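You operate a simulated robot arm through the tools that you are given. There is no shell and no other tool.

Carry out the task below with a simulated robot arm. There is one attempt and no reset: what you move stays moved.

## Task
Fill the glass to the 100 ml line and stopper the carafe again.
Fine: stopper on the blue mat meanwhile; the carafe goes back where it stood; nothing spilt. Set down upright: carafe.

It is judged by the outcome, as a careful person would: the job done as asked, and still so three seconds after it is handed in. It fails if anything else is knocked over, pushed out of place, dropped, spilled or broken. A push-on lid holds only when it is set on centred and level and pressed home; a screw cap is set on level and turned clockwise until tight.

## Robot
A 7-joint arm with a two-finger parallel gripper, fixed in place. Base frame: the origin is on the floor under the middle of its stand, x ahead of it, y to its left, z up; the work surface is at about z = 0.58. Units: m, degrees, N and s.
With the tool pointing down near the work surface it reaches from about 0.1 to 0.64 m from the base axis. Its first joint turns from -66.0 to 66.0 degrees. Payload 1.57 kg.
The TCP is the grasp point between the finger pads, 0.03 m short of the fingertips. In the tool frame z runs along the fingers and y along their closing line. The gripper opens to 0.08 m. The fingers are 0.017 m wide and 0.012 m thick; the gripper's body (0.04 by 0.082 m) begins 0.08 m behind the TCP.
Orientation is told as [roll, pitch, yaw] about the base's x, y, z axes, in that order, counted from this pose: with the fingers straight down and closing along the base's y, the tool's x points along the base's -x, its y along +y and its z along -z.

## Interface
- The arm moves only by the tool send_rows. Its argument "deltas" is a list of rows, each an object of numbers (a shift or turn left out is 0, a gripper value left out holds the last): "tx", "ty", "tz": the shift along the base's x, y, z in units of 200 mm (1.0 is 200 mm); "wx", "wy", "wz": the turn, a rotation vector about the base's x, y, z in units of 60 degrees (1.0 is 60 degrees); "grip": the finger opening in cm, from 0 to 8. In form: [{"tx": .., "ty": .., "tz": .., "wx": .., "wy": .., "wz": .., "grip": ..}, ...]. A call has 1 to 20 rows; each row is the pose to reach, as a shift and turn from the pose commanded when the call began. A call with a number of a shift or a turn outside -1 to 1 is refused whole. A row lasts 0.2 s, in which the tool goes at most 0.05 m and 8.6 degrees; a call with a longer step from one row to the next is refused whole, and so is a gripper value outside its range. A pose out of reach is approached as far as the arm can. The call stops where the force on the tool passes 40 N (or 10 N more than at its start, if that is more) or the arm is blocked; 0.2 s more then pass. The fingers move at their own pace (about 0.072 m/s each) and stop on an object; they squeeze with about 43 N. The grip force told is the motor's: it shows also when the fingers shut on nothing. Time passes only in rows, and 0.2 s behind the last, so rows that repeat a pose let the fingers close. It gives the time, the measured TCP pose, the force on the tool (base axes), the opening and the grip force at its end, in the units of the frame above (readings bear some noise), with the torque about the TCP (base axes, N m) and any sound that the robot's microphone picked up.
- Cameras (640 x 400 px; columns grow to the right, rows downward): "scene" is fixed at [0.0722, 0.4474, 1.4288]; the picture's right is [-0.58, -0.81, 0.00], its down [-0.57, 0.41, -0.71] and it looks along [0.58, -0.41, -0.71] (base axes); focal length 313 px, centre (320, 200). "wrist" rides on the gripper at [0.072, -0.007, -0.122] in the tool frame; the picture's right is [0.09, 1.00, 0.00], its down [-0.84, 0.08, -0.54] and it looks along [-0.54, 0.05, 0.84] (tool axes); focal length 238 px, centre (320, 200). There is no depth. A picture from a camera that has moved, and an enlarged one, comes with that camera's place and axes in the base frame and with its lens. The place of the scene camera against the robot may be out by one fixed shift of up to 0.025 m in any direction.
- grab_frame(camera): a new picture of that camera. It takes no simulated time.
- close_up(camera, box): a new picture of the part [left, top, right, bottom] of that camera's present view, enlarged. It takes no simulated time.
- sign_off(): hands the job in; it is judged then, once.

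Places have to be worked out from the pictures, the camera data and where the tool is seen. Open the gripper and draw the arm clear of the work before you hand the job in, unless the task says otherwise.

The tools are called after "Call:" by a JSON object that holds its "name" and its "arguments". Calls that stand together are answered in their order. send_rows: Moves the arm, as the interface text tells. Its arguments: {"type":"object","properties":{"deltas":{"type":"array","items":{"type":"object","properties":{"tx":{"type":"number"},"ty":{"type":"number"},"tz":{"type":"number"},"wx":{"type":"number"},"wy":{"type":"number"},"wz":{"type":"number"},"grip":{"type":"number"}}}}},"required":["deltas"]} The other tools are called the same way: grab_frame (camera) takes a picture; close_up (camera, box) takes an enlarged picture of a part of a camera's view; sign_off () hands the job in.

At the start:

```text
time_s: 0.0
tool_pos: [0.3884, 0.0193, 1.0422]
tcp_rot: [0.1, 0.0, 0.0]
force: [-0.4, 0.1, 0.4]
moment: [-0.02, -0.03, 0.02]
grip_width: 0.0799
gripper_force: 0.1
```

scene: 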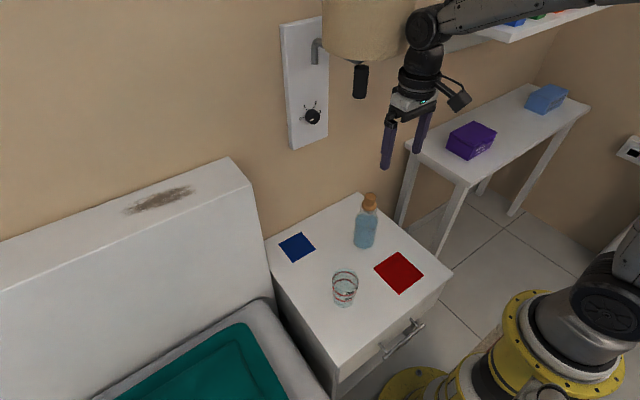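
wrist: 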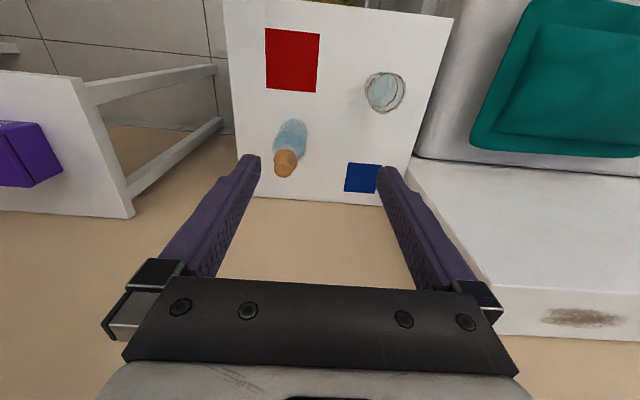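

I'll begin by looking closely at the carafe, the glass and the mats from both cameras before I move.

Call:
{"name": "close_up", "arguments": {"camera": "scene", "box": [260, 170, 460, 320]}}

Call:
{"name": "close_up", "arguments": {"camera": "scene", "box": [320, 260, 370, 315]}}

Call:
{"name": "close_up", "arguments": {"camera": "scene", "box": [340, 185, 390, 255]}}

Call:
{"name": "close_up", "arguments": {"camera": "wrist", "box": [220, 0, 460, 210]}}

```text
2.67 times, centred on (360, 245) of scene
camera zoom: at [0.0722, 0.4474, 1.4288], right [-0.58, -0.81, 0.0], down [-0.57, 0.41, -0.71], along [0.58, -0.41, -0.71], focal length 834 px, centre (213, 80)
```

zoom: 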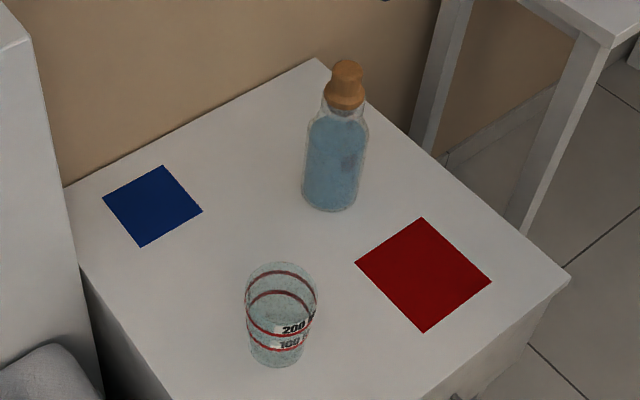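

```text
7.27 times, centred on (345, 288) of scene
camera zoom: at [0.0722, 0.4474, 1.4288], right [-0.58, -0.81, 0.0], down [-0.57, 0.41, -0.71], along [0.58, -0.41, -0.71], focal length 2274 px, centre (138, -436)
```

zoom: 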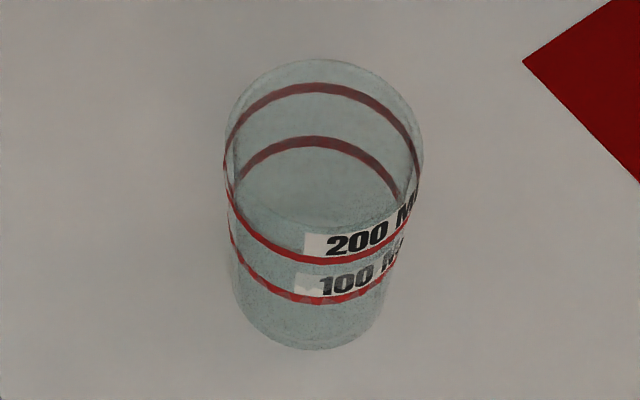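

```text
5.71 times, centred on (365, 220) of scene
camera zoom: at [0.0722, 0.4474, 1.4288], right [-0.58, -0.81, 0.0], down [-0.57, 0.41, -0.71], along [0.58, -0.41, -0.71], focal length 1787 px, centre (63, 86)
```

zoom: 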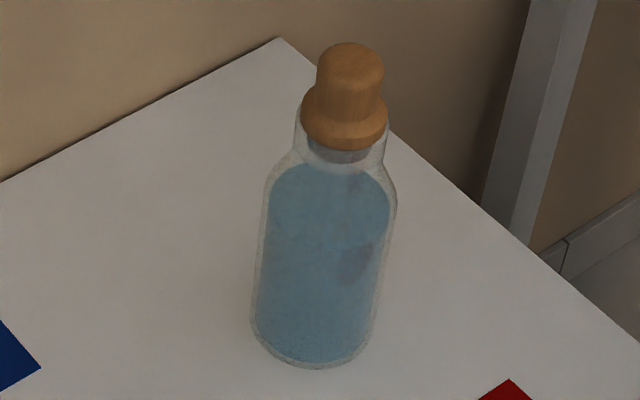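

```text
1.90 times, centred on (340, 105) of wrist
camera zoom: at [0.316, 0.0115, 1.1637], right [-0.09, 1.0, 0.0], down [0.84, 0.08, 0.54], along [0.54, 0.05, -0.84], focal length 454 px, centre (282, 381)
```

zoom: 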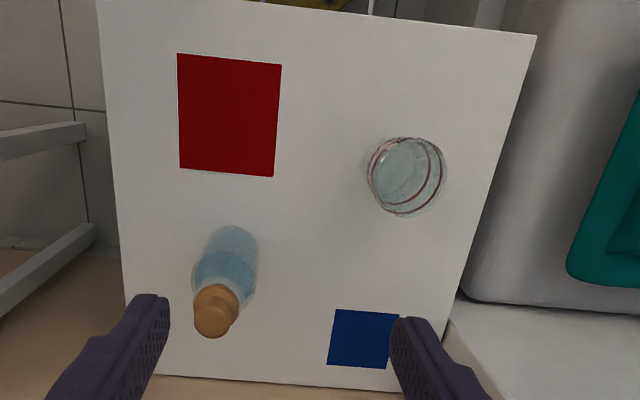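

The wrist view puts the carafe near (0.50, -0.04), the glass near (0.385, 0.155) and the blue mat near (0.58, 0.09). Before touching anything I'll rehearse the pouring orientation in free air with the gripper empty: first pitch the tool forward, staying high above everything.

Call:
{"name": "send_rows", "arguments": {"deltas": [{"tz": -0.05, "wy": -0.1}, {"tz": -0.1, "wy": -0.2}, {"tz": -0.15, "wy": -0.3}, {"tz": -0.2, "wy": -0.4}, {"tz": -0.25, "wy": -0.5}, {"tz": -0.3, "wy": -0.6}, {"tz": -0.35, "wy": -0.7}, {"tz": -0.4, "wy": -0.8}, {"tz": -0.45, "wy": -0.9}, {"tz": -0.5, "wy": -1.0}, {"tz": -0.5, "wy": -1.0}]}}

```text
time_s: 2.4
tool_pos: [0.3794, 0.0443, 0.9395]
tcp_rot: [6.9, -50.7, -0.1]
force: [-0.3, -0.3, -0.3]
moment: [0.01, 0.01, -0.02]
grip_width: 0.08
gripper_force: 0.2
out of reach, approached as far as the arm can: row 9, 10
```

The arm fell short at about 51° of pitch here, so I'll look at the arm's posture to see what limits it.

Call:
{"name": "grab_frame", "arguments": {"camera": "scene"}}

Call:
{"name": "grab_frame", "arguments": {"camera": "wrist"}}

```text
taken
```

scene: 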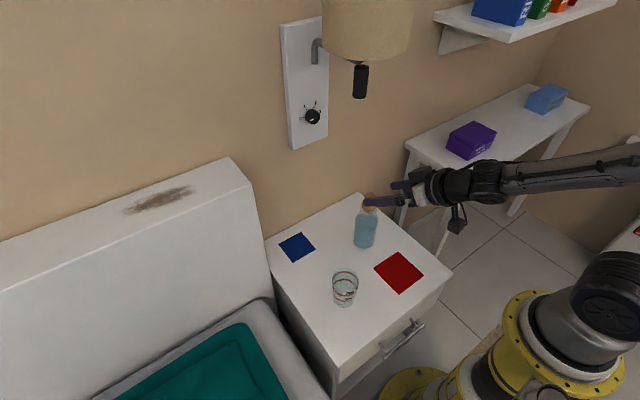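

```text
taken
camera wrist: at [0.2416, 0.0232, 0.96], right [-0.15, 0.99, 0.0], down [0.11, 0.01, 0.99], along [0.98, 0.15, -0.11], focal length 238 px, centre (320, 200)
```

wrist: 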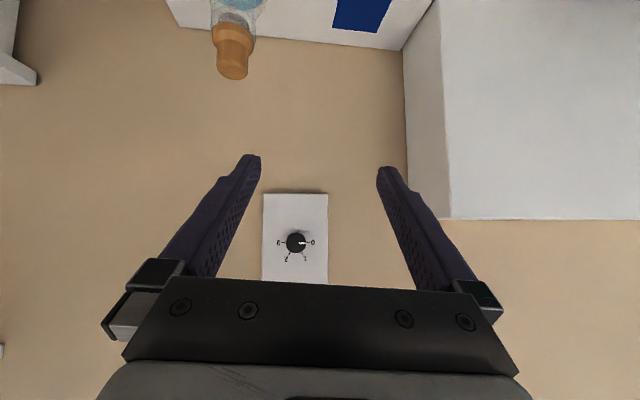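

The wrist runs out of travel close to the base, so a pour with the tool pointing across (+y) at a larger radius should suit the arm better. I'll go back to the tool-down pose first.

Call:
{"name": "send_rows", "arguments": {"deltas": [{"tz": 0.05, "wy": 0.1}, {"tz": 0.1, "wy": 0.2}, {"tz": 0.1, "wy": 0.3}, {"tz": 0.1, "wy": 0.4}, {"tz": 0.1, "wy": 0.5}, {"tz": 0.1, "wy": 0.6}, {"tz": 0.1, "wy": 0.7}, {"tz": 0.1, "wy": 0.8}, {"tz": 0.1, "wy": 0.9}, {"tz": 0.1, "wy": 1.0}, {"tz": 0.1, "wy": 1.0}]}}

```text
time_s: 4.8
tool_pos: [0.3884, 0.0183, 0.9621]
tcp_rot: [0.0, 0.1, 0.0]
force: [-1.1, -0.9, -0.3]
moment: [0.0, 0.01, -0.02]
grip_width: 0.0801
gripper_force: 0.1
out of reach, approached as far as the arm can: row 1
```

Back to tool-down. Next I'll yaw the tool toward +y, still in free air at z≈0.96.

Call:
{"name": "send_rows", "arguments": {"deltas": [{"wz": 0.12, "tx": 0.04}, {"wz": 0.24, "tx": 0.08}, {"wz": 0.36, "tx": 0.12}, {"wz": 0.48, "tx": 0.16}, {"wz": 0.6, "tx": 0.2}, {"wz": 0.72, "tx": 0.24}, {"wz": 0.84, "tx": 0.28}, {"wz": 0.96, "tx": 0.32}, {"wz": 1.0, "tx": 0.36}, {"wz": 1.0, "tx": 0.4}]}}

Call:
{"name": "send_rows", "arguments": {"deltas": [{"wz": 0.1}, {"wz": 0.2}, {"wz": 0.3}, {"wz": 0.4}, {"wz": 0.5}, {"wz": 0.5}]}}

Call:
{"name": "send_rows", "arguments": {"deltas": [{"wx": 0.1}, {"wx": 0.2}, {"wx": 0.3}, {"wx": 0.4}, {"wx": 0.5}, {"wx": 0.6}, {"wx": 0.7}, {"wx": 0.8}, {"wx": 0.9}, {"wx": 1.0}, {"wx": 1.0}]}}

```text
time_s: 7.2
tool_pos: [0.4409, 0.0161, 0.9352]
tcp_rot: [4.1, 2.6, 60.1]
force: [0.1, 0.2, 0.1]
moment: [0.01, 0.01, 0.01]
grip_width: 0.0798
gripper_force: 0.0
stopped in row 10: the arm was blocked; the commanded pose is now the measured one
```

```text
time_s: 8.6
tool_pos: [0.4389, 0.0166, 0.9364]
tcp_rot: [4.1, 2.3, 90.1]
force: [0.0, -0.3, 0.1]
moment: [-0.01, 0.01, 0.03]
grip_width: 0.0802
gripper_force: 0.0
```

```text
time_s: 11.0
tool_pos: [0.4419, 0.0173, 0.9387]
tcp_rot: [3.5, -57.6, 90.3]
force: [-0.2, -1.4, 0.5]
moment: [-0.02, 0.01, -0.04]
grip_width: 0.0801
gripper_force: 0.0
```

The first call was "blocked" partway, so I'm checking whether the arm has touched something such as the wall lamp before moving on.

Call:
{"name": "grab_frame", "arguments": {"camera": "scene"}}

Call:
{"name": "grab_frame", "arguments": {"camera": "wrist"}}

```text
taken
```

scene: 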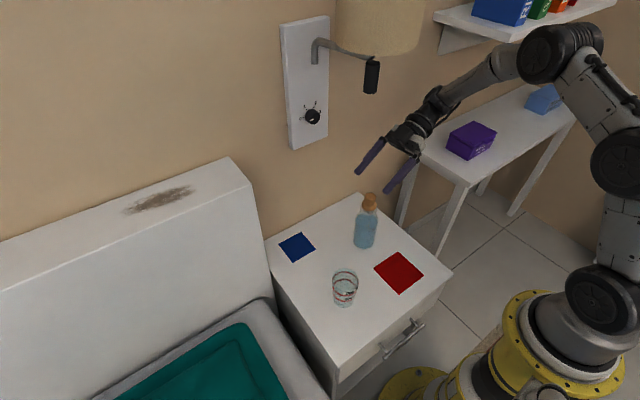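

```text
taken
camera wrist: at [0.4568, -0.124, 0.9429], right [-0.99, -0.1, -0.05], down [-0.04, -0.01, 1.0], along [-0.11, 0.99, 0.01], focal length 238 px, centre (320, 200)
```

wrist: 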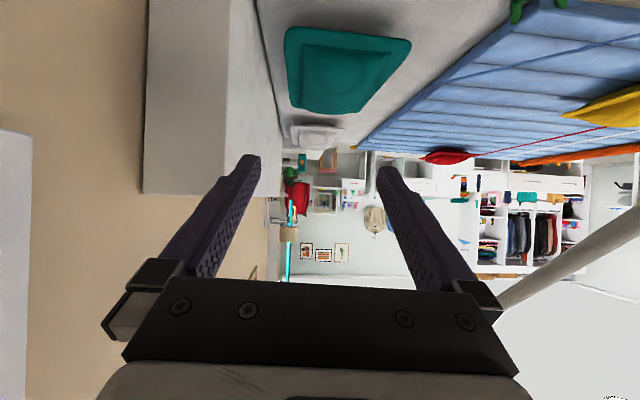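

The lamp shade now sits about 11 px further right than in the first picture, so my arm seems to have nudged it on its swing bracket. I'll look closely to judge how far it moved.

Call:
{"name": "close_up", "arguments": {"camera": "scene", "box": [270, 0, 450, 112]}}

Call:
{"name": "close_up", "arguments": {"camera": "scene", "box": [320, 0, 640, 200]}}

```text
3.56 times, centred on (360, 56) of scene
camera zoom: at [0.0722, 0.4474, 1.4288], right [-0.58, -0.81, 0.0], down [-0.57, 0.41, -0.71], along [0.58, -0.41, -0.71], focal length 1112 px, centre (178, 712)
```

zoom: 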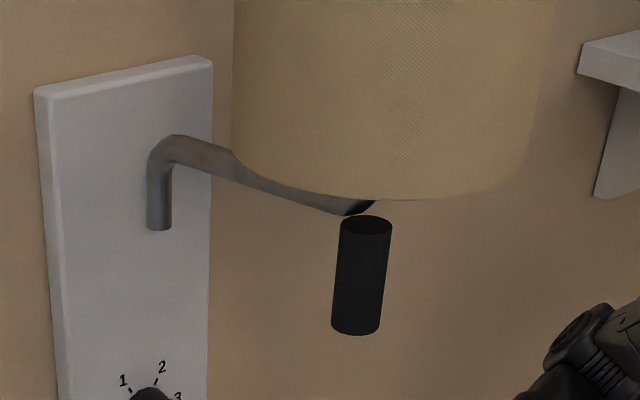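

```text
2.00 times, centred on (480, 100) of scene
camera zoom: at [0.0722, 0.4474, 1.4288], right [-0.58, -0.81, 0.0], down [-0.57, 0.41, -0.71], along [0.58, -0.41, -0.71], focal length 625 px, centre (0, 400)
```

zoom: 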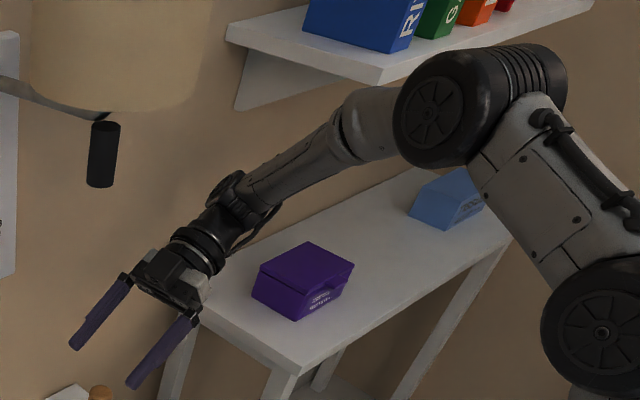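

The bracket arm originally stuck straight out from the wall; it's now rotated about 11° (shade centre ~(0.53, 0.00) instead of ~(0.53, 0.026)). I'll hold for a second to see whether it settles back by itself.

Call:
{"name": "send_rows", "arguments": {"deltas": [{"ty": -0.1}, {"ty": -0.2}, {"ty": -0.3}, {"ty": -0.3}, {"ty": -0.3}, {"ty": -0.3}, {"ty": -0.3}]}}

Call:
{"name": "close_up", "arguments": {"camera": "scene", "box": [270, 0, 450, 112]}}

Call:
{"name": "grab_frame", "arguments": {"camera": "scene"}}

```text
time_s: 12.6
tool_pos: [0.4403, -0.0414, 0.9386]
tcp_rot: [3.6, -57.6, 90.1]
force: [-0.9, 0.3, 0.4]
moment: [0.01, -0.01, -0.03]
grip_width: 0.08
gripper_force: 0.0
```

```text
3.56 times, centred on (360, 56) of scene
camera zoom: at [0.0722, 0.4474, 1.4288], right [-0.58, -0.81, 0.0], down [-0.57, 0.41, -0.71], along [0.58, -0.41, -0.71], focal length 1112 px, centre (178, 712)
```

zoom: 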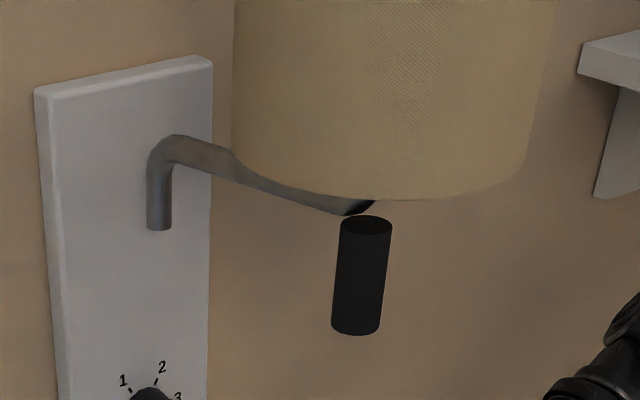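

```text
taken
```

scene: 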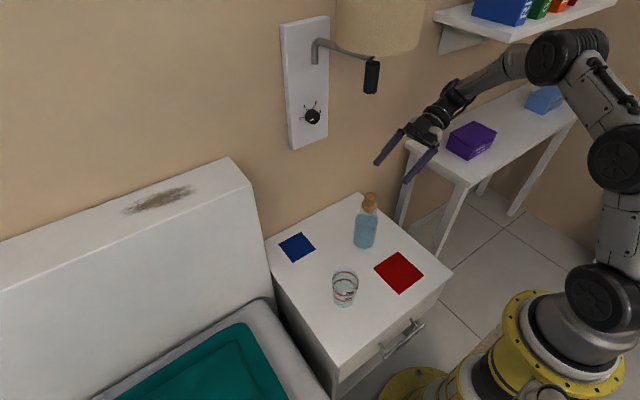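

The lamp holds its displaced position, so I'll nudge it gently back. First I'll bring the tool to the -y side of it, well clear, pointing more forward.

Call:
{"name": "send_rows", "arguments": {"deltas": [{"wz": -0.12, "ty": -0.07, "tx": -0.02}, {"wz": -0.24, "ty": -0.14, "tx": -0.04}, {"wz": -0.36, "ty": -0.21, "tx": -0.06}, {"wz": -0.48, "ty": -0.28, "tx": -0.08}, {"wz": -0.6, "ty": -0.35, "tx": -0.1}, {"wz": -0.72, "ty": -0.42, "tx": -0.1}, {"wz": -0.84, "ty": -0.49, "tx": -0.1}, {"wz": -0.96, "ty": -0.55, "tx": -0.1}, {"wz": -1.0, "ty": -0.55, "tx": -0.1}, {"wz": -1.0, "ty": -0.55, "tx": -0.1}]}}

Call:
{"name": "grab_frame", "arguments": {"camera": "scene"}}

```text
time_s: 14.8
tool_pos: [0.4216, -0.1527, 0.9383]
tcp_rot: [3.6, -57.6, 30.1]
force: [-0.4, -0.6, 0.3]
moment: [0.02, -0.01, 0.01]
grip_width: 0.0798
gripper_force: 0.0
```

```text
taken
```

scene: 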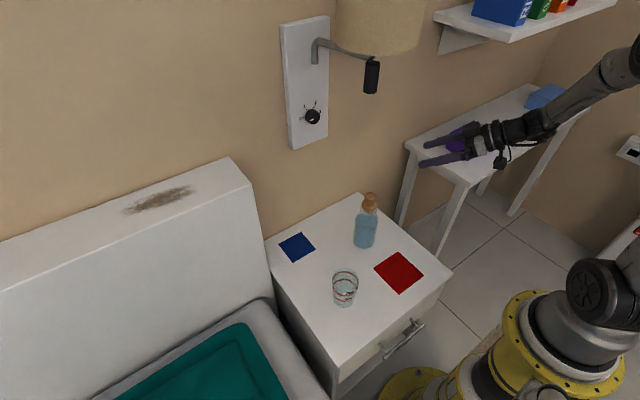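

This pose is reachable. I'll raise straight up alongside (shade's -y edge is at about y=-0.08, the gripper at y≈-0.15) and look with both cameras.

Call:
{"name": "send_rows", "arguments": {"deltas": [{"tz": 0.15}, {"tz": 0.3}, {"tz": 0.45}, {"tz": 0.6}, {"tz": 0.75}, {"tz": 0.9}, {"tz": 0.9}]}}

Call:
{"name": "grab_frame", "arguments": {"camera": "scene"}}

Call:
{"name": "grab_frame", "arguments": {"camera": "wrist"}}

```text
time_s: 16.4
tool_pos: [0.4214, -0.1529, 1.1195]
tcp_rot: [3.6, -57.5, 30.2]
force: [0.7, 0.3, -0.1]
moment: [-0.04, -0.01, -0.01]
grip_width: 0.0801
gripper_force: 0.1
```

```text
taken
```

scene: 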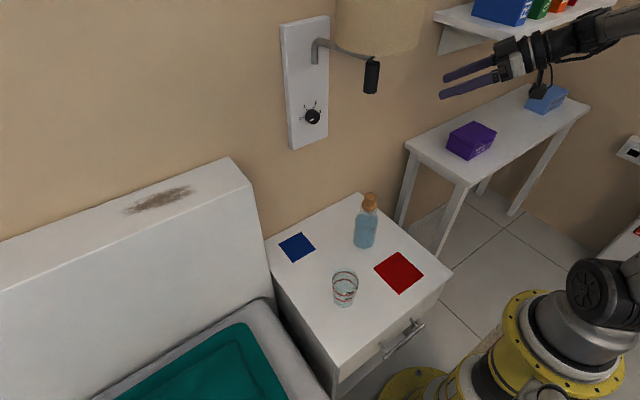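

```text
taken
camera wrist: at [0.307, -0.2374, 1.124], right [-0.59, 0.81, -0.04], down [-0.03, 0.03, 1.0], along [0.81, 0.59, 0.01], focal length 238 px, centre (320, 200)
```

wrist: 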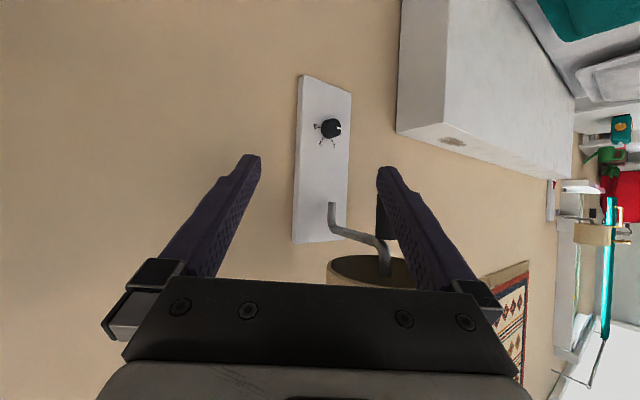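

The wrist view now shows the lamp: shade underside at z≈1.21, centre about (0.507, 0.008), with the switch hanging to z≈1.117. I'll close the fingers, rise to z≈1.26 on the shade's -y side and move forward beside it without touching yet.

Call:
{"name": "send_rows", "arguments": {"deltas": [{"tz": 0.15, "grip": 0}, {"tz": 0.3, "grip": 0}, {"tz": 0.45, "grip": 0}, {"tz": 0.6, "grip": 0}, {"tz": 0.72, "grip": 0}, {"tz": 0.72, "tx": 0.1, "grip": 0}, {"tz": 0.72, "tx": 0.2, "grip": 0}, {"tz": 0.72, "tx": 0.3, "grip": 0}, {"tz": 0.72, "tx": 0.3, "grip": 0}]}}

Call:
{"name": "grab_frame", "arguments": {"camera": "scene"}}

Call:
{"name": "grab_frame", "arguments": {"camera": "wrist"}}

```text
time_s: 18.4
tool_pos: [0.4829, -0.1531, 1.2623]
tcp_rot: [3.5, -57.6, 30.2]
force: [-0.6, 0.4, 0.8]
moment: [-0.02, 0.0, 0.02]
grip_width: 0.0
gripper_force: 21.7
```

```text
taken
```

scene: 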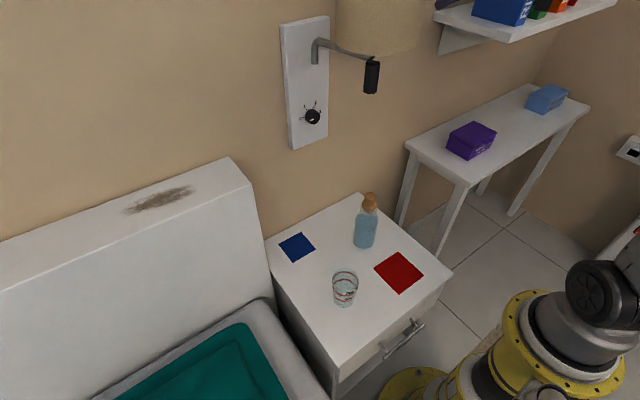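

```text
taken
camera wrist: at [0.3686, -0.2369, 1.2664], right [-0.59, 0.81, -0.04], down [-0.03, 0.03, 1.0], along [0.81, 0.59, 0.01], focal length 238 px, centre (320, 200)
```

wrist: 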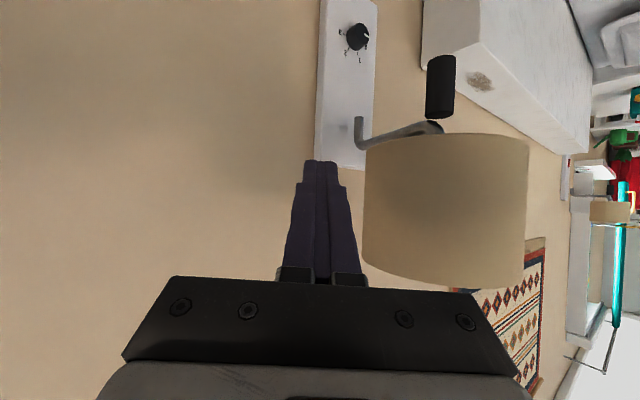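

The shade is clearly visible beside the closed fingers; triangulating gives its centre at (0.502, 0.011), radius ~0.075, so contact should come at TCP y≈-0.09. I'll creep in and check the lamp in the scene view against its original position (switch at column 360).

Call:
{"name": "send_rows", "arguments": {"deltas": [{"ty": 0.08}, {"ty": 0.16}, {"ty": 0.24}, {"ty": 0.28}, {"ty": 0.32}, {"ty": 0.35}, {"ty": 0.37}, {"ty": 0.39}, {"ty": 0.39}]}}

Call:
{"name": "close_up", "arguments": {"camera": "scene", "box": [270, 0, 450, 112]}}

Call:
{"name": "grab_frame", "arguments": {"camera": "wrist"}}

```text
time_s: 20.4
tool_pos: [0.4824, -0.0756, 1.262]
tcp_rot: [3.6, -57.6, 30.3]
force: [-3.4, -1.4, -0.7]
moment: [-0.04, 0.05, 0.04]
grip_width: 0.0002
gripper_force: 21.1
```

```text
3.56 times, centred on (360, 56) of scene
camera zoom: at [0.072, 0.4473, 1.4288], right [-0.58, -0.81, 0.0], down [-0.57, 0.41, -0.71], along [0.58, -0.41, -0.71], focal length 1112 px, centre (178, 712)
```

zoom: 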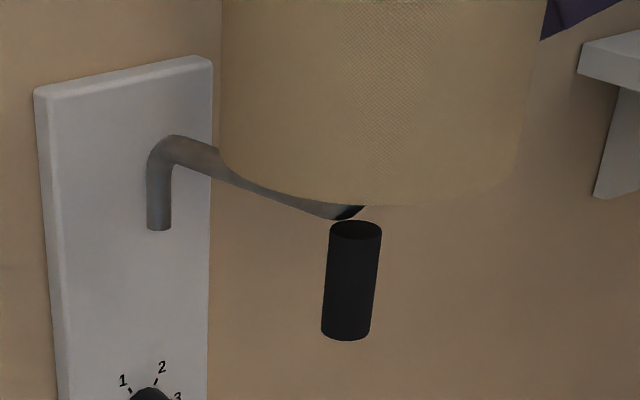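

```text
taken
camera wrist: at [0.3678, -0.1586, 1.2668], right [-0.59, 0.81, -0.04], down [-0.03, 0.03, 1.0], along [0.81, 0.59, 0.01], focal length 238 px, centre (320, 200)
```

wrist: 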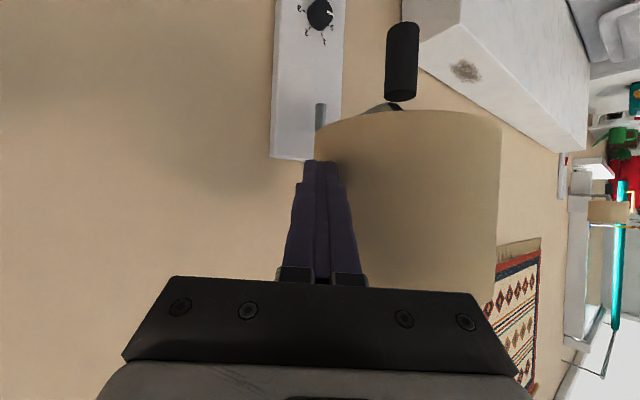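

Contact made and the lamp is swinging back (switch moved from 361 to 350 in the zoomed view; original was about 322). I'll continue about 18 mm slowly.

Call:
{"name": "send_rows", "arguments": {"deltas": [{"ty": 0.015}, {"ty": 0.03}, {"ty": 0.045}, {"ty": 0.06}, {"ty": 0.075}, {"ty": 0.09}, {"ty": 0.09}]}}

Call:
{"name": "close_up", "arguments": {"camera": "scene", "box": [270, 0, 450, 112]}}

Call:
{"name": "grab_frame", "arguments": {"camera": "scene"}}

```text
time_s: 22.0
tool_pos: [0.483, -0.0559, 1.2618]
tcp_rot: [3.7, -57.7, 30.3]
force: [-0.3, 0.1, -0.1]
moment: [0.03, -0.02, -0.01]
grip_width: 0.0
gripper_force: 21.4
```

```text
3.56 times, centred on (360, 56) of scene
camera zoom: at [0.0722, 0.4474, 1.4288], right [-0.58, -0.81, 0.0], down [-0.57, 0.41, -0.71], along [0.58, -0.41, -0.71], focal length 1112 px, centre (178, 712)
```

zoom: 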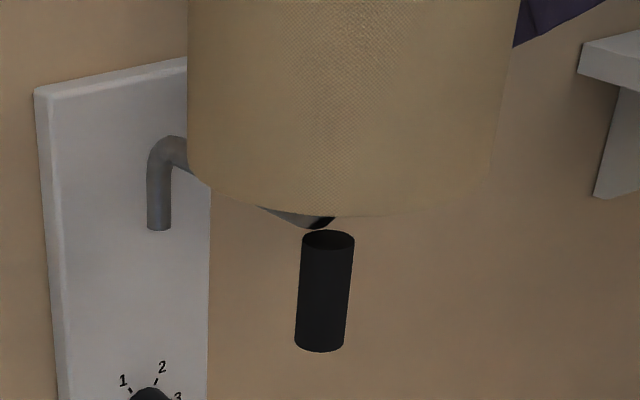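

```text
taken
```

scene: 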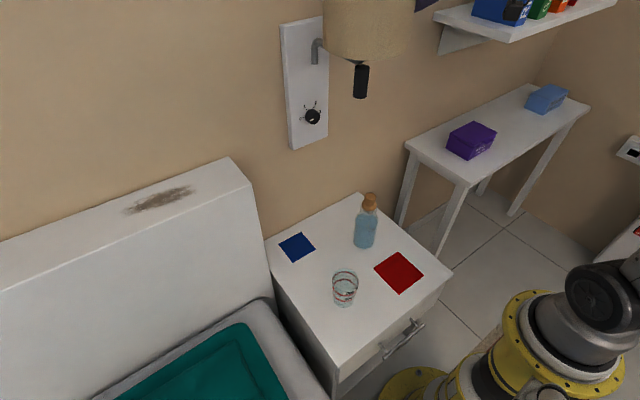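

The scene view matches the original frame again (shade left edge ~323, switch ~(360, 81)), so the lamp is back in place. I'll retreat sideways, then down and away from it.

Call:
{"name": "send_rows", "arguments": {"deltas": [{"ty": -0.1}, {"ty": -0.25}, {"ty": -0.45}, {"ty": -0.5, "tx": -0.15}, {"ty": -0.5, "tx": -0.3}, {"ty": -0.5, "tx": -0.3, "tz": -0.2}, {"ty": -0.5, "tx": -0.3, "tz": -0.4}, {"ty": -0.5, "tx": -0.3, "tz": -0.6, "grip": 8}, {"ty": -0.5, "tx": -0.3, "tz": -0.8, "grip": 8}, {"ty": -0.5, "tx": -0.3, "tz": -1.0, "grip": 8}, {"ty": -0.5, "tx": -0.3, "tz": -1.0, "grip": 8}]}}

Call:
{"name": "grab_frame", "arguments": {"camera": "scene"}}

Call:
{"name": "close_up", "arguments": {"camera": "scene", "box": [270, 0, 450, 112]}}

Call:
{"name": "grab_frame", "arguments": {"camera": "wrist"}}

```text
time_s: 24.4
tool_pos: [0.4217, -0.158, 1.0628]
tcp_rot: [3.6, -57.7, 30.3]
force: [-0.9, 0.1, 0.4]
moment: [-0.02, 0.03, -0.01]
grip_width: 0.0801
gripper_force: 0.0
```

```text
taken
```

scene: 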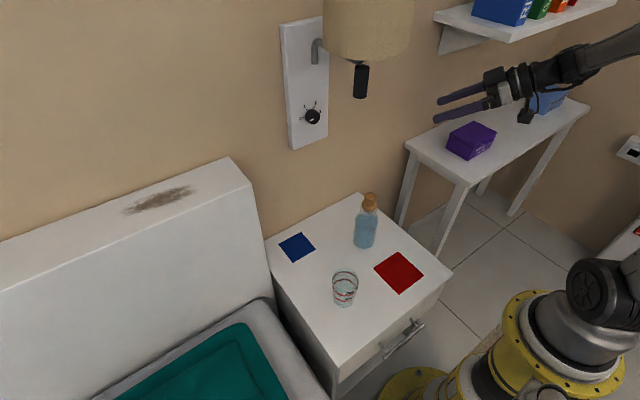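

```text
3.56 times, centred on (360, 56) of scene
camera zoom: at [0.0722, 0.4474, 1.4288], right [-0.58, -0.81, 0.0], down [-0.57, 0.41, -0.71], along [0.58, -0.41, -0.71], focal length 1112 px, centre (178, 712)
```

zoom: 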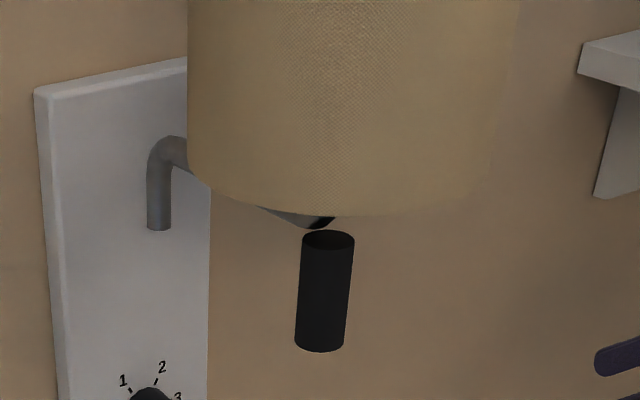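

```text
taken
camera wrist: at [0.3072, -0.2412, 1.0672], right [-0.59, 0.81, -0.04], down [-0.03, 0.03, 1.0], along [0.81, 0.59, 0.01], focal length 238 px, centre (320, 200)
```

wrist: 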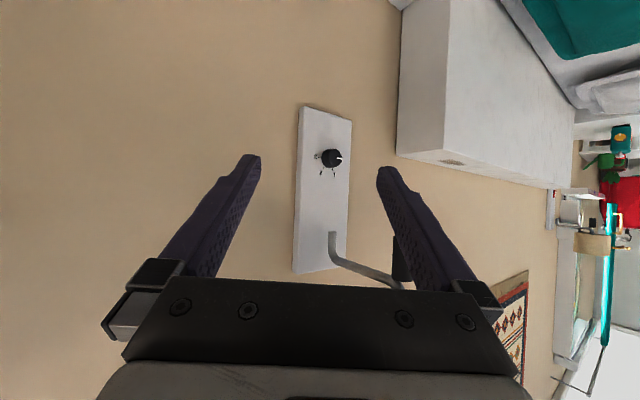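

The lamp stays put. Now I'll go lower first (under the lamp's height) and rehearse the pour pose properly: tool pointing +y, then rolled about base y so a carafe would tip toward -x over the glass.

Call:
{"name": "send_rows", "arguments": {"deltas": [{"tz": -0.16}, {"tz": -0.32}, {"tz": -0.48}, {"tz": -0.65}, {"tz": -0.75, "wz": 0.12}, {"tz": -0.85, "wz": 0.24, "ty": 0.05}, {"tz": -0.9, "wz": 0.36, "ty": 0.15}, {"tz": -0.9, "wz": 0.48, "ty": 0.25}, {"tz": -0.9, "wz": 0.6, "ty": 0.35, "tx": 0.05}, {"tz": -0.9, "wz": 0.72, "ty": 0.45, "tx": 0.1}, {"tz": -0.9, "wz": 0.84, "ty": 0.55, "tx": 0.15}, {"tz": -0.9, "wz": 0.96, "ty": 0.65, "tx": 0.2}, {"tz": -0.9, "wz": 1.0, "ty": 0.75, "tx": 0.25}, {"tz": -0.9, "wz": 1.0, "ty": 0.85, "tx": 0.3}, {"tz": -0.9, "wz": 1.0, "ty": 0.85, "tx": 0.3}]}}

Call:
{"name": "grab_frame", "arguments": {"camera": "scene"}}

```text
time_s: 27.6
tool_pos: [0.4847, 0.0138, 0.8825]
tcp_rot: [3.5, -57.6, 90.2]
force: [-0.2, 0.3, 0.2]
moment: [0.04, 0.02, -0.01]
grip_width: 0.0801
gripper_force: 0.1
```

```text
taken
```

scene: 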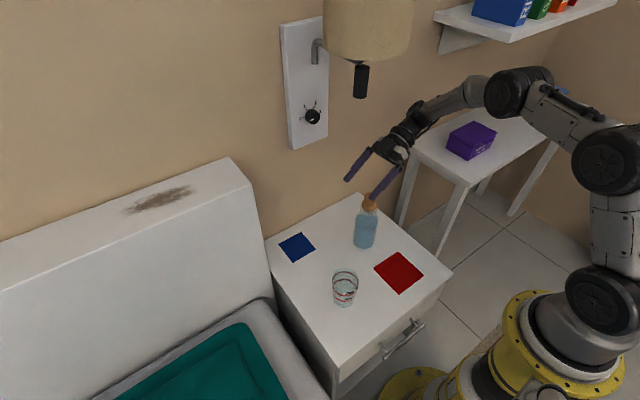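

Pose reached without touching the lamp. Now I'll move over toward the pour position and roll about base y in steps.

Call:
{"name": "send_rows", "arguments": {"deltas": [{"ty": 0.15}, {"ty": 0.3}, {"ty": 0.45}, {"ty": 0.6}, {"ty": 0.68}, {"ty": 0.68, "wy": -0.12}, {"ty": 0.68, "wy": -0.24}, {"ty": 0.68, "wy": -0.36}, {"ty": 0.68, "wy": -0.48}, {"ty": 0.68, "wy": -0.6}, {"ty": 0.68, "wy": -0.72}, {"ty": 0.68, "wy": -0.84}, {"ty": 0.68, "wy": -0.96}, {"ty": 0.68, "wy": -1.0}, {"ty": 0.68, "wy": -1.0}]}}

Call:
{"name": "grab_frame", "arguments": {"camera": "scene"}}

```text
time_s: 30.8
tool_pos: [0.5799, 0.1492, 0.9382]
tcp_rot: [-69.1, -25.0, 143.9]
force: [-1.0, -0.6, -1.1]
moment: [0.0, 0.02, 0.03]
grip_width: 0.08
gripper_force: 0.1
out of reach, approached as far as the arm can: row 11, 12, 13, 14, 15
```

```text
taken
```

scene: 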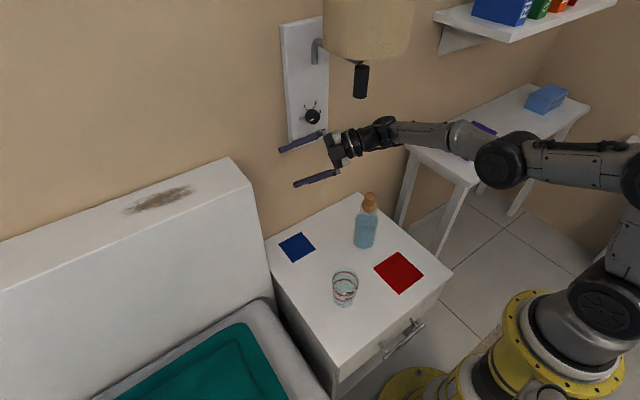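

The base-y roll runs out of wrist travel near 43°, so that's not the way. A better option is to roll purely about the tool's own axis (the last wrist joint), which needs no other arm motion. I'll undo this move along the same path first.

Call:
{"name": "send_rows", "arguments": {"deltas": [{"wy": 0.04}, {"wy": 0.16}, {"wy": 0.28}, {"wy": 0.4}, {"wy": 0.52}, {"wy": 0.64}, {"wy": 0.76}, {"wy": 0.88}, {"wy": 1.0}, {"wy": 1.0, "ty": -0.1}, {"wy": 1.0, "ty": -0.25}, {"wy": 1.0, "ty": -0.4}, {"wy": 1.0, "ty": -0.4}]}}

Call:
{"name": "grab_frame", "arguments": {"camera": "scene"}}

```text
time_s: 33.6
tool_pos: [0.5788, 0.0722, 0.9384]
tcp_rot: [3.6, -57.6, 90.1]
force: [-0.3, 0.0, 0.6]
moment: [-0.03, 0.0, 0.0]
grip_width: 0.0801
gripper_force: 0.1
```

```text
taken
```

scene: 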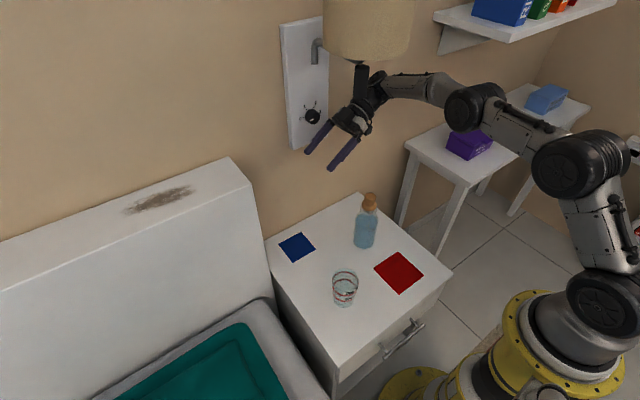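

Orientation restored. I'll drop slightly, back away from under the lamp, and return to the yaw 30° forward-pointing orientation near the intended pour point (about (0.478, 0.097)).

Call:
{"name": "send_rows", "arguments": {"deltas": [{"tx": -0.1, "tz": -0.06}, {"tx": -0.2, "tz": -0.12}, {"tx": -0.3, "tz": -0.18}, {"tx": -0.4, "tz": -0.24}, {"tx": -0.5, "tz": -0.3}, {"tx": -0.5, "tz": -0.35, "wz": -0.12}, {"tx": -0.5, "tz": -0.35, "wz": -0.24}, {"tx": -0.5, "tz": -0.35, "wz": -0.36}, {"tx": -0.5, "tz": -0.35, "wz": -0.48}, {"tx": -0.5, "tz": -0.35, "wz": -0.6}, {"tx": -0.5, "tz": -0.35, "wz": -0.72}, {"tx": -0.5, "tz": -0.35, "wz": -0.84}, {"tx": -0.5, "tz": -0.35, "wz": -0.96}, {"tx": -0.5, "tz": -0.35, "wz": -1.0}, {"tx": -0.5, "tz": -0.35, "wz": -1.0}]}}

Call:
{"name": "grab_frame", "arguments": {"camera": "scene"}}

```text
time_s: 36.8
tool_pos: [0.481, 0.0715, 0.8677]
tcp_rot: [3.7, -57.6, 30.1]
force: [0.3, 0.6, 0.6]
moment: [0.02, 0.04, 0.0]
grip_width: 0.0799
gripper_force: 0.1
```

```text
taken
```

scene: 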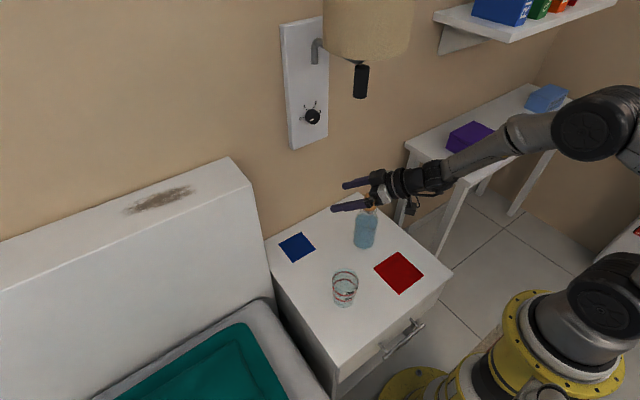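

Reached cleanly. Now I'll test the pure tool-axis roll (tool axis ≈ (0.70, 0.48, -0.53)), tipping leftward toward the glass side, 60° first.

Call:
{"name": "send_rows", "arguments": {"deltas": [{"wx": -0.0872, "wy": -0.0596, "wz": 0.0668}, {"wx": -0.1744, "wy": -0.1192, "wz": 0.1337}, {"wx": -0.2616, "wy": -0.1788, "wz": 0.2005}, {"wx": -0.3488, "wy": -0.2385, "wz": 0.2674}, {"wx": -0.4359, "wy": -0.2981, "wz": 0.3342}, {"wx": -0.5231, "wy": -0.3577, "wz": 0.401}, {"wx": -0.6103, "wy": -0.4173, "wz": 0.4679}, {"wx": -0.6975, "wy": -0.4769, "wz": 0.5347}, {"wx": -0.6975, "wy": -0.4769, "wz": 0.5347}]}}

Call:
{"name": "send_rows", "arguments": {"deltas": [{"wx": -0.0872, "wy": -0.0596, "wz": 0.0668}, {"wx": -0.1744, "wy": -0.1192, "wz": 0.1337}, {"wx": -0.2616, "wy": -0.1788, "wz": 0.2005}, {"wx": -0.3488, "wy": -0.2385, "wz": 0.2674}, {"wx": -0.4359, "wy": -0.2981, "wz": 0.3342}, {"wx": -0.5231, "wy": -0.3577, "wz": 0.401}, {"wx": -0.5231, "wy": -0.3577, "wz": 0.401}]}}

Call:
{"name": "grab_frame", "arguments": {"camera": "scene"}}

Call:
{"name": "grab_frame", "arguments": {"camera": "wrist"}}

```text
time_s: 38.8
tool_pos: [0.5134, 0.0699, 0.9165]
tcp_rot: [-51.3, -26.9, 105.3]
force: [0.5, -0.1, 0.5]
moment: [-0.01, 0.01, -0.03]
grip_width: 0.0802
gripper_force: 0.0
out of reach, approached as far as the arm can: row 5, 6, 7, 8, 9
```

```text
time_s: 40.4
tool_pos: [0.5609, 0.1192, 0.9983]
tcp_rot: [-53.7, 9.9, 130.8]
force: [0.0, 0.2, 0.7]
moment: [0.0, -0.01, -0.02]
grip_width: 0.0798
gripper_force: 0.0
out of reach, approached as far as the arm can: row 1, 2, 3, 4, 5, 6, 7
```

```text
taken
```

scene: 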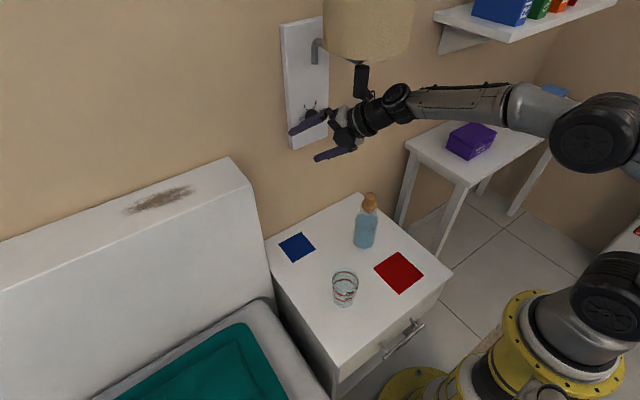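

```text
taken
camera wrist: at [0.5279, 0.0141, 1.0876], right [-0.3, -0.56, -0.77], down [-0.93, 0.34, 0.11], along [0.2, 0.75, -0.62], focal length 238 px, centre (320, 200)
```

wrist: 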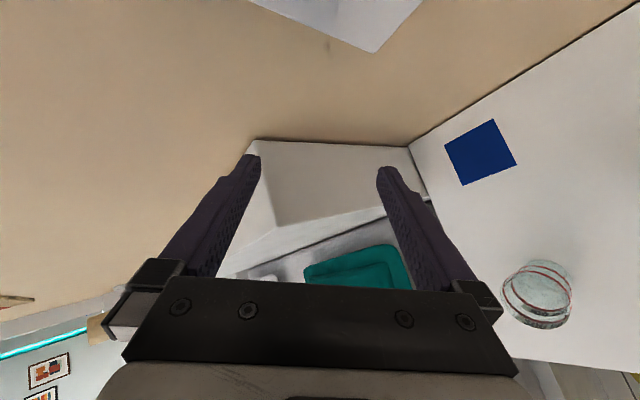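

That direction also hits a wrist limit, and the wrist is now near the lamp's switch, so I'll check the lamp before backing out. A better idea has emerged: tip the carafe within the arm's own vertical plane (pitching the tool), pouring away from the robot.

Call:
{"name": "close_up", "arguments": {"camera": "scene", "box": [270, 0, 450, 112]}}

Call:
{"name": "close_up", "arguments": {"camera": "scene", "box": [280, 40, 480, 165]}}

```text
3.56 times, centred on (360, 56) of scene
camera zoom: at [0.0722, 0.4474, 1.4288], right [-0.58, -0.81, 0.0], down [-0.57, 0.41, -0.71], along [0.58, -0.41, -0.71], focal length 1112 px, centre (178, 712)
```

zoom: 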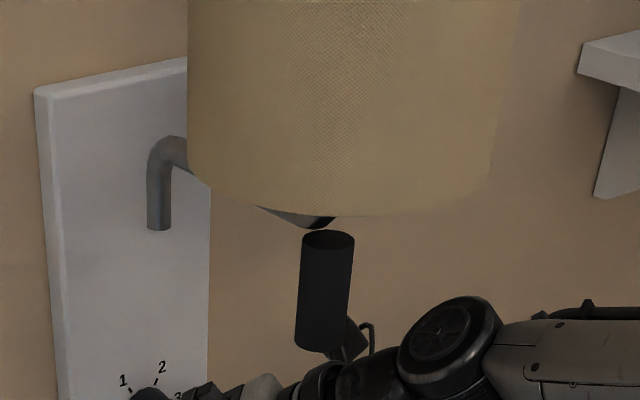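

```text
3.20 times, centred on (380, 102) of scene
camera zoom: at [0.0722, 0.4474, 1.4288], right [-0.58, -0.81, 0.0], down [-0.57, 0.41, -0.71], along [0.58, -0.41, -0.71], focal length 1000 px, centre (128, 512)
```

zoom: 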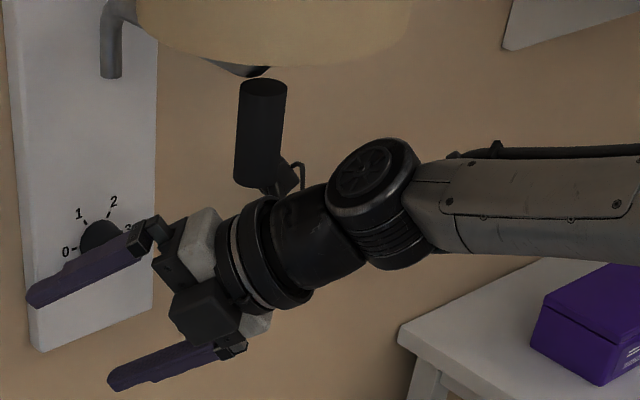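

The lamp is untouched, with the wrist camera just below and behind the switch. I'll move straight down 8 cm first, then unwind.

Call:
{"name": "send_rows", "arguments": {"deltas": [{"tz": -0.05}, {"tz": -0.12}, {"tz": -0.2}, {"tz": -0.3}, {"tz": -0.4}, {"tz": -0.4}]}}

Call:
{"name": "grab_frame", "arguments": {"camera": "scene"}}

```text
time_s: 41.8
tool_pos: [0.5985, 0.1375, 0.949]
tcp_rot: [-53.2, 9.7, 130.6]
force: [-1.1, -0.2, 0.3]
moment: [-0.03, -0.05, -0.03]
grip_width: 0.08
gripper_force: 0.2
out of reach, approached as far as the arm can: row 1, 2, 3, 4, 5, 6
```

```text
taken
```

scene: 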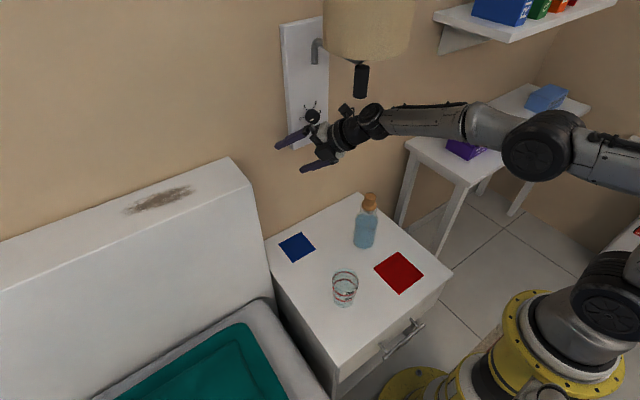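

Position drifts while the orientation is held, so I'll unwind the roll now at this spot (clear of the lamp), then return to a tool-down posture.

Call:
{"name": "send_rows", "arguments": {"deltas": [{"wx": 0.0872, "wy": 0.0596, "wz": -0.0668, "tz": -0.05, "tx": -0.05}, {"wx": 0.1744, "wy": 0.1192, "wz": -0.1337, "tz": -0.1, "tx": -0.1}, {"wx": 0.2616, "wy": 0.1788, "wz": -0.2005, "tz": -0.15, "tx": -0.15}, {"wx": 0.3488, "wy": 0.2385, "wz": -0.2674, "tz": -0.2, "tx": -0.2}, {"wx": 0.4359, "wy": 0.2981, "wz": -0.3342, "tz": -0.25, "tx": -0.25}, {"wx": 0.5231, "wy": 0.3577, "wz": -0.401, "tz": -0.25, "tx": -0.3}, {"wx": 0.6103, "wy": 0.4173, "wz": -0.4679, "tz": -0.25, "tx": -0.3}, {"wx": 0.6975, "wy": 0.4769, "wz": -0.5347, "tz": -0.25, "tx": -0.3}, {"wx": 0.6975, "wy": 0.4769, "wz": -0.5347, "tz": -0.25, "tx": -0.3}]}}

Call:
{"name": "grab_frame", "arguments": {"camera": "scene"}}

```text
time_s: 43.8
tool_pos: [0.5376, 0.1371, 0.9005]
tcp_rot: [-42.7, -39.2, 93.2]
force: [-0.5, 0.8, -0.1]
moment: [0.01, 0.0, -0.02]
grip_width: 0.0799
gripper_force: 0.0
```

```text
taken
```

scene: 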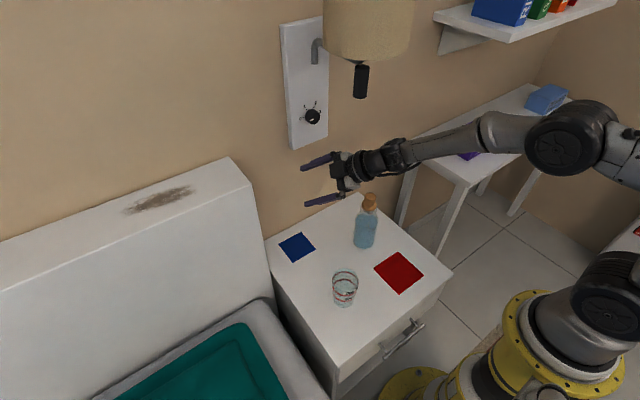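

In reach again. I'll unwind the remaining 36° to recover the forward-pointing orientation and move back a little.

Call:
{"name": "send_rows", "arguments": {"deltas": [{"wx": 0.0837, "wy": 0.0572, "wz": -0.0642, "tx": -0.06, "ty": -0.06}, {"wx": 0.1674, "wy": 0.1145, "wz": -0.1283, "tx": -0.12, "ty": -0.12}, {"wx": 0.2511, "wy": 0.1717, "wz": -0.1925, "tx": -0.18, "ty": -0.18}, {"wx": 0.3348, "wy": 0.2289, "wz": -0.2567, "tx": -0.24, "ty": -0.24}, {"wx": 0.4185, "wy": 0.2861, "wz": -0.3208, "tx": -0.3, "ty": -0.3}, {"wx": 0.4185, "wy": 0.2861, "wz": -0.3208, "tx": -0.3, "ty": -0.3}]}}

Call:
{"name": "grab_frame", "arguments": {"camera": "scene"}}

```text
time_s: 45.2
tool_pos: [0.4781, 0.0771, 0.9004]
tcp_rot: [-5.1, -57.1, 44.6]
force: [-0.7, -0.4, 0.3]
moment: [-0.01, -0.04, -0.01]
grip_width: 0.0803
gripper_force: 0.2
```

```text
taken
```

scene: 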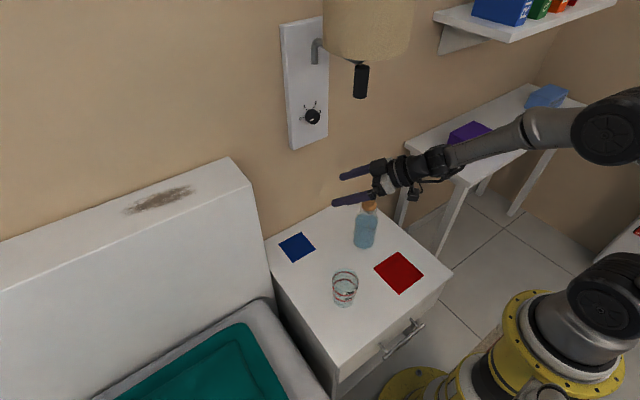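

Now I'll straighten the roll, turn the yaw to about 22° (the glass's bearing from the base), and ease the pitch to -45°, still above everything.

Call:
{"name": "send_rows", "arguments": {"deltas": [{"wz": -0.126}, {"wz": -0.252}, {"wz": -0.378}, {"wz": -0.378}]}}

Call:
{"name": "send_rows", "arguments": {"deltas": [{"wx": -0.0098, "wy": 0.1048, "wz": 0.03}, {"wx": -0.0195, "wy": 0.2095, "wz": 0.06}, {"wx": -0.0195, "wy": 0.2095, "wz": 0.06}]}}

```text
time_s: 46.2
tool_pos: [0.4782, 0.0765, 0.9]
tcp_rot: [-5.4, -57.1, 22.2]
force: [0.0, -0.6, -0.9]
moment: [0.02, 0.0, -0.01]
grip_width: 0.0798
gripper_force: 0.1
```

```text
time_s: 47.0
tool_pos: [0.4778, 0.0772, 0.9011]
tcp_rot: [0.3, -45.0, 21.3]
force: [-0.4, -0.4, 0.5]
moment: [0.01, 0.01, -0.01]
grip_width: 0.08
gripper_force: 0.0
```

Clean orientation [0.3, -45, 21.3]. I'll rehearse the in-plane pour: retract toward (0.286, 0.115) while pitching the tool up through vertical.

Call:
{"name": "send_rows", "arguments": {"deltas": [{"tx": -0.096, "ty": 0.019, "tz": -0.015, "wx": -0.0315, "wy": 0.0808}, {"tx": -0.192, "ty": 0.038, "tz": -0.03, "wx": -0.063, "wy": 0.1616}, {"tx": -0.288, "ty": 0.057, "tz": -0.045, "wx": -0.0945, "wy": 0.2424}, {"tx": -0.384, "ty": 0.076, "tz": -0.06, "wx": -0.126, "wy": 0.3232}, {"tx": -0.48, "ty": 0.095, "tz": -0.075, "wx": -0.1575, "wy": 0.404}, {"tx": -0.576, "ty": 0.114, "tz": -0.09, "wx": -0.189, "wy": 0.4848}, {"tx": -0.672, "ty": 0.133, "tz": -0.105, "wx": -0.2205, "wy": 0.5656}, {"tx": -0.768, "ty": 0.152, "tz": -0.12, "wx": -0.252, "wy": 0.6464}, {"tx": -0.864, "ty": 0.171, "tz": -0.135, "wx": -0.2835, "wy": 0.7272}, {"tx": -0.96, "ty": 0.19, "tz": -0.15, "wx": -0.315, "wy": 0.808}, {"tx": -0.96, "ty": 0.19, "tz": -0.15, "wx": -0.315, "wy": 0.808}]}}

Call:
{"name": "grab_frame", "arguments": {"camera": "scene"}}

Call:
{"name": "grab_frame", "arguments": {"camera": "wrist"}}

```text
time_s: 49.4
tool_pos: [0.2848, 0.1156, 0.872]
tcp_rot: [0.4, 6.9, 21.2]
force: [-0.2, 0.1, 0.4]
moment: [0.02, 0.0, 0.04]
grip_width: 0.0799
gripper_force: 0.1
out of reach, approached as far as the arm can: row 5
```

```text
taken
```

scene: 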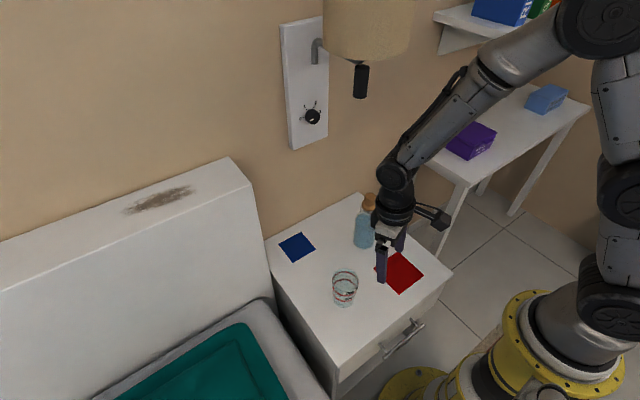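

```text
taken
camera wrist: at [0.2355, 0.087, 1.0014], right [-0.45, 0.89, 0.02], down [0.81, 0.39, 0.44], along [0.38, 0.21, -0.9], focal length 238 px, centre (320, 200)
```

wrist: 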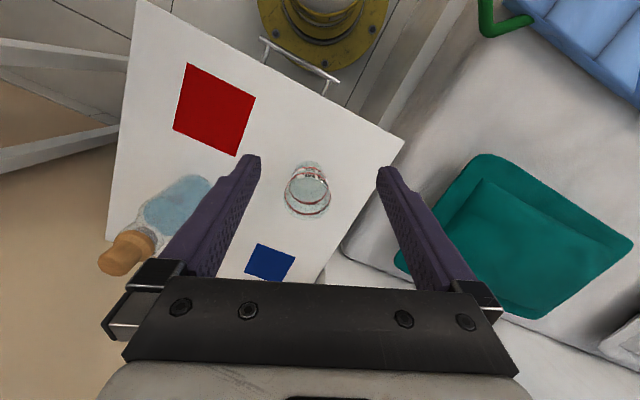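

Fully feasible. I'll pitch another 28° to confirm the extreme of the pour, then use the good view of the glass.

Call:
{"name": "send_rows", "arguments": {"deltas": [{"wx": -0.0363, "wy": 0.0932}, {"wx": -0.0726, "wy": 0.1864}, {"wx": -0.1089, "wy": 0.2796}, {"wx": -0.1452, "wy": 0.3728}, {"wx": -0.1694, "wy": 0.435}, {"wx": -0.1694, "wy": 0.435}]}}

Call:
{"name": "close_up", "arguments": {"camera": "wrist", "box": [220, 80, 400, 260]}}

```text
time_s: 50.8
tool_pos: [0.2865, 0.115, 0.8696]
tcp_rot: [0.4, 34.9, 21.3]
force: [1.2, 0.1, -0.4]
moment: [-0.04, -0.05, 0.05]
grip_width: 0.0799
gripper_force: 0.0
```

```text
2.22 times, centred on (310, 170) of wrist
camera zoom: at [0.3001, 0.1116, 1.0121], right [-0.43, 0.9, 0.06], down [0.9, 0.43, -0.04], along [-0.06, 0.04, -1.0], focal length 530 px, centre (342, 267)
```

zoom: 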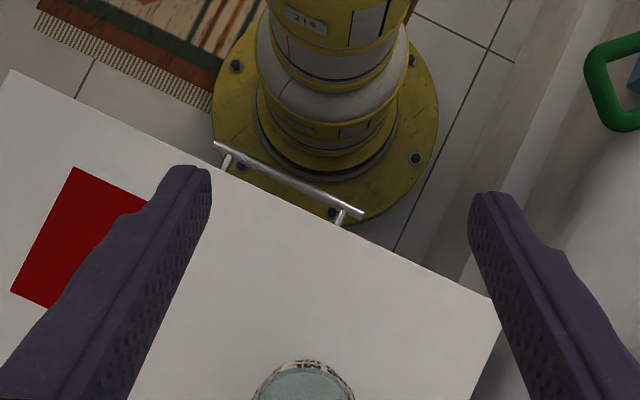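

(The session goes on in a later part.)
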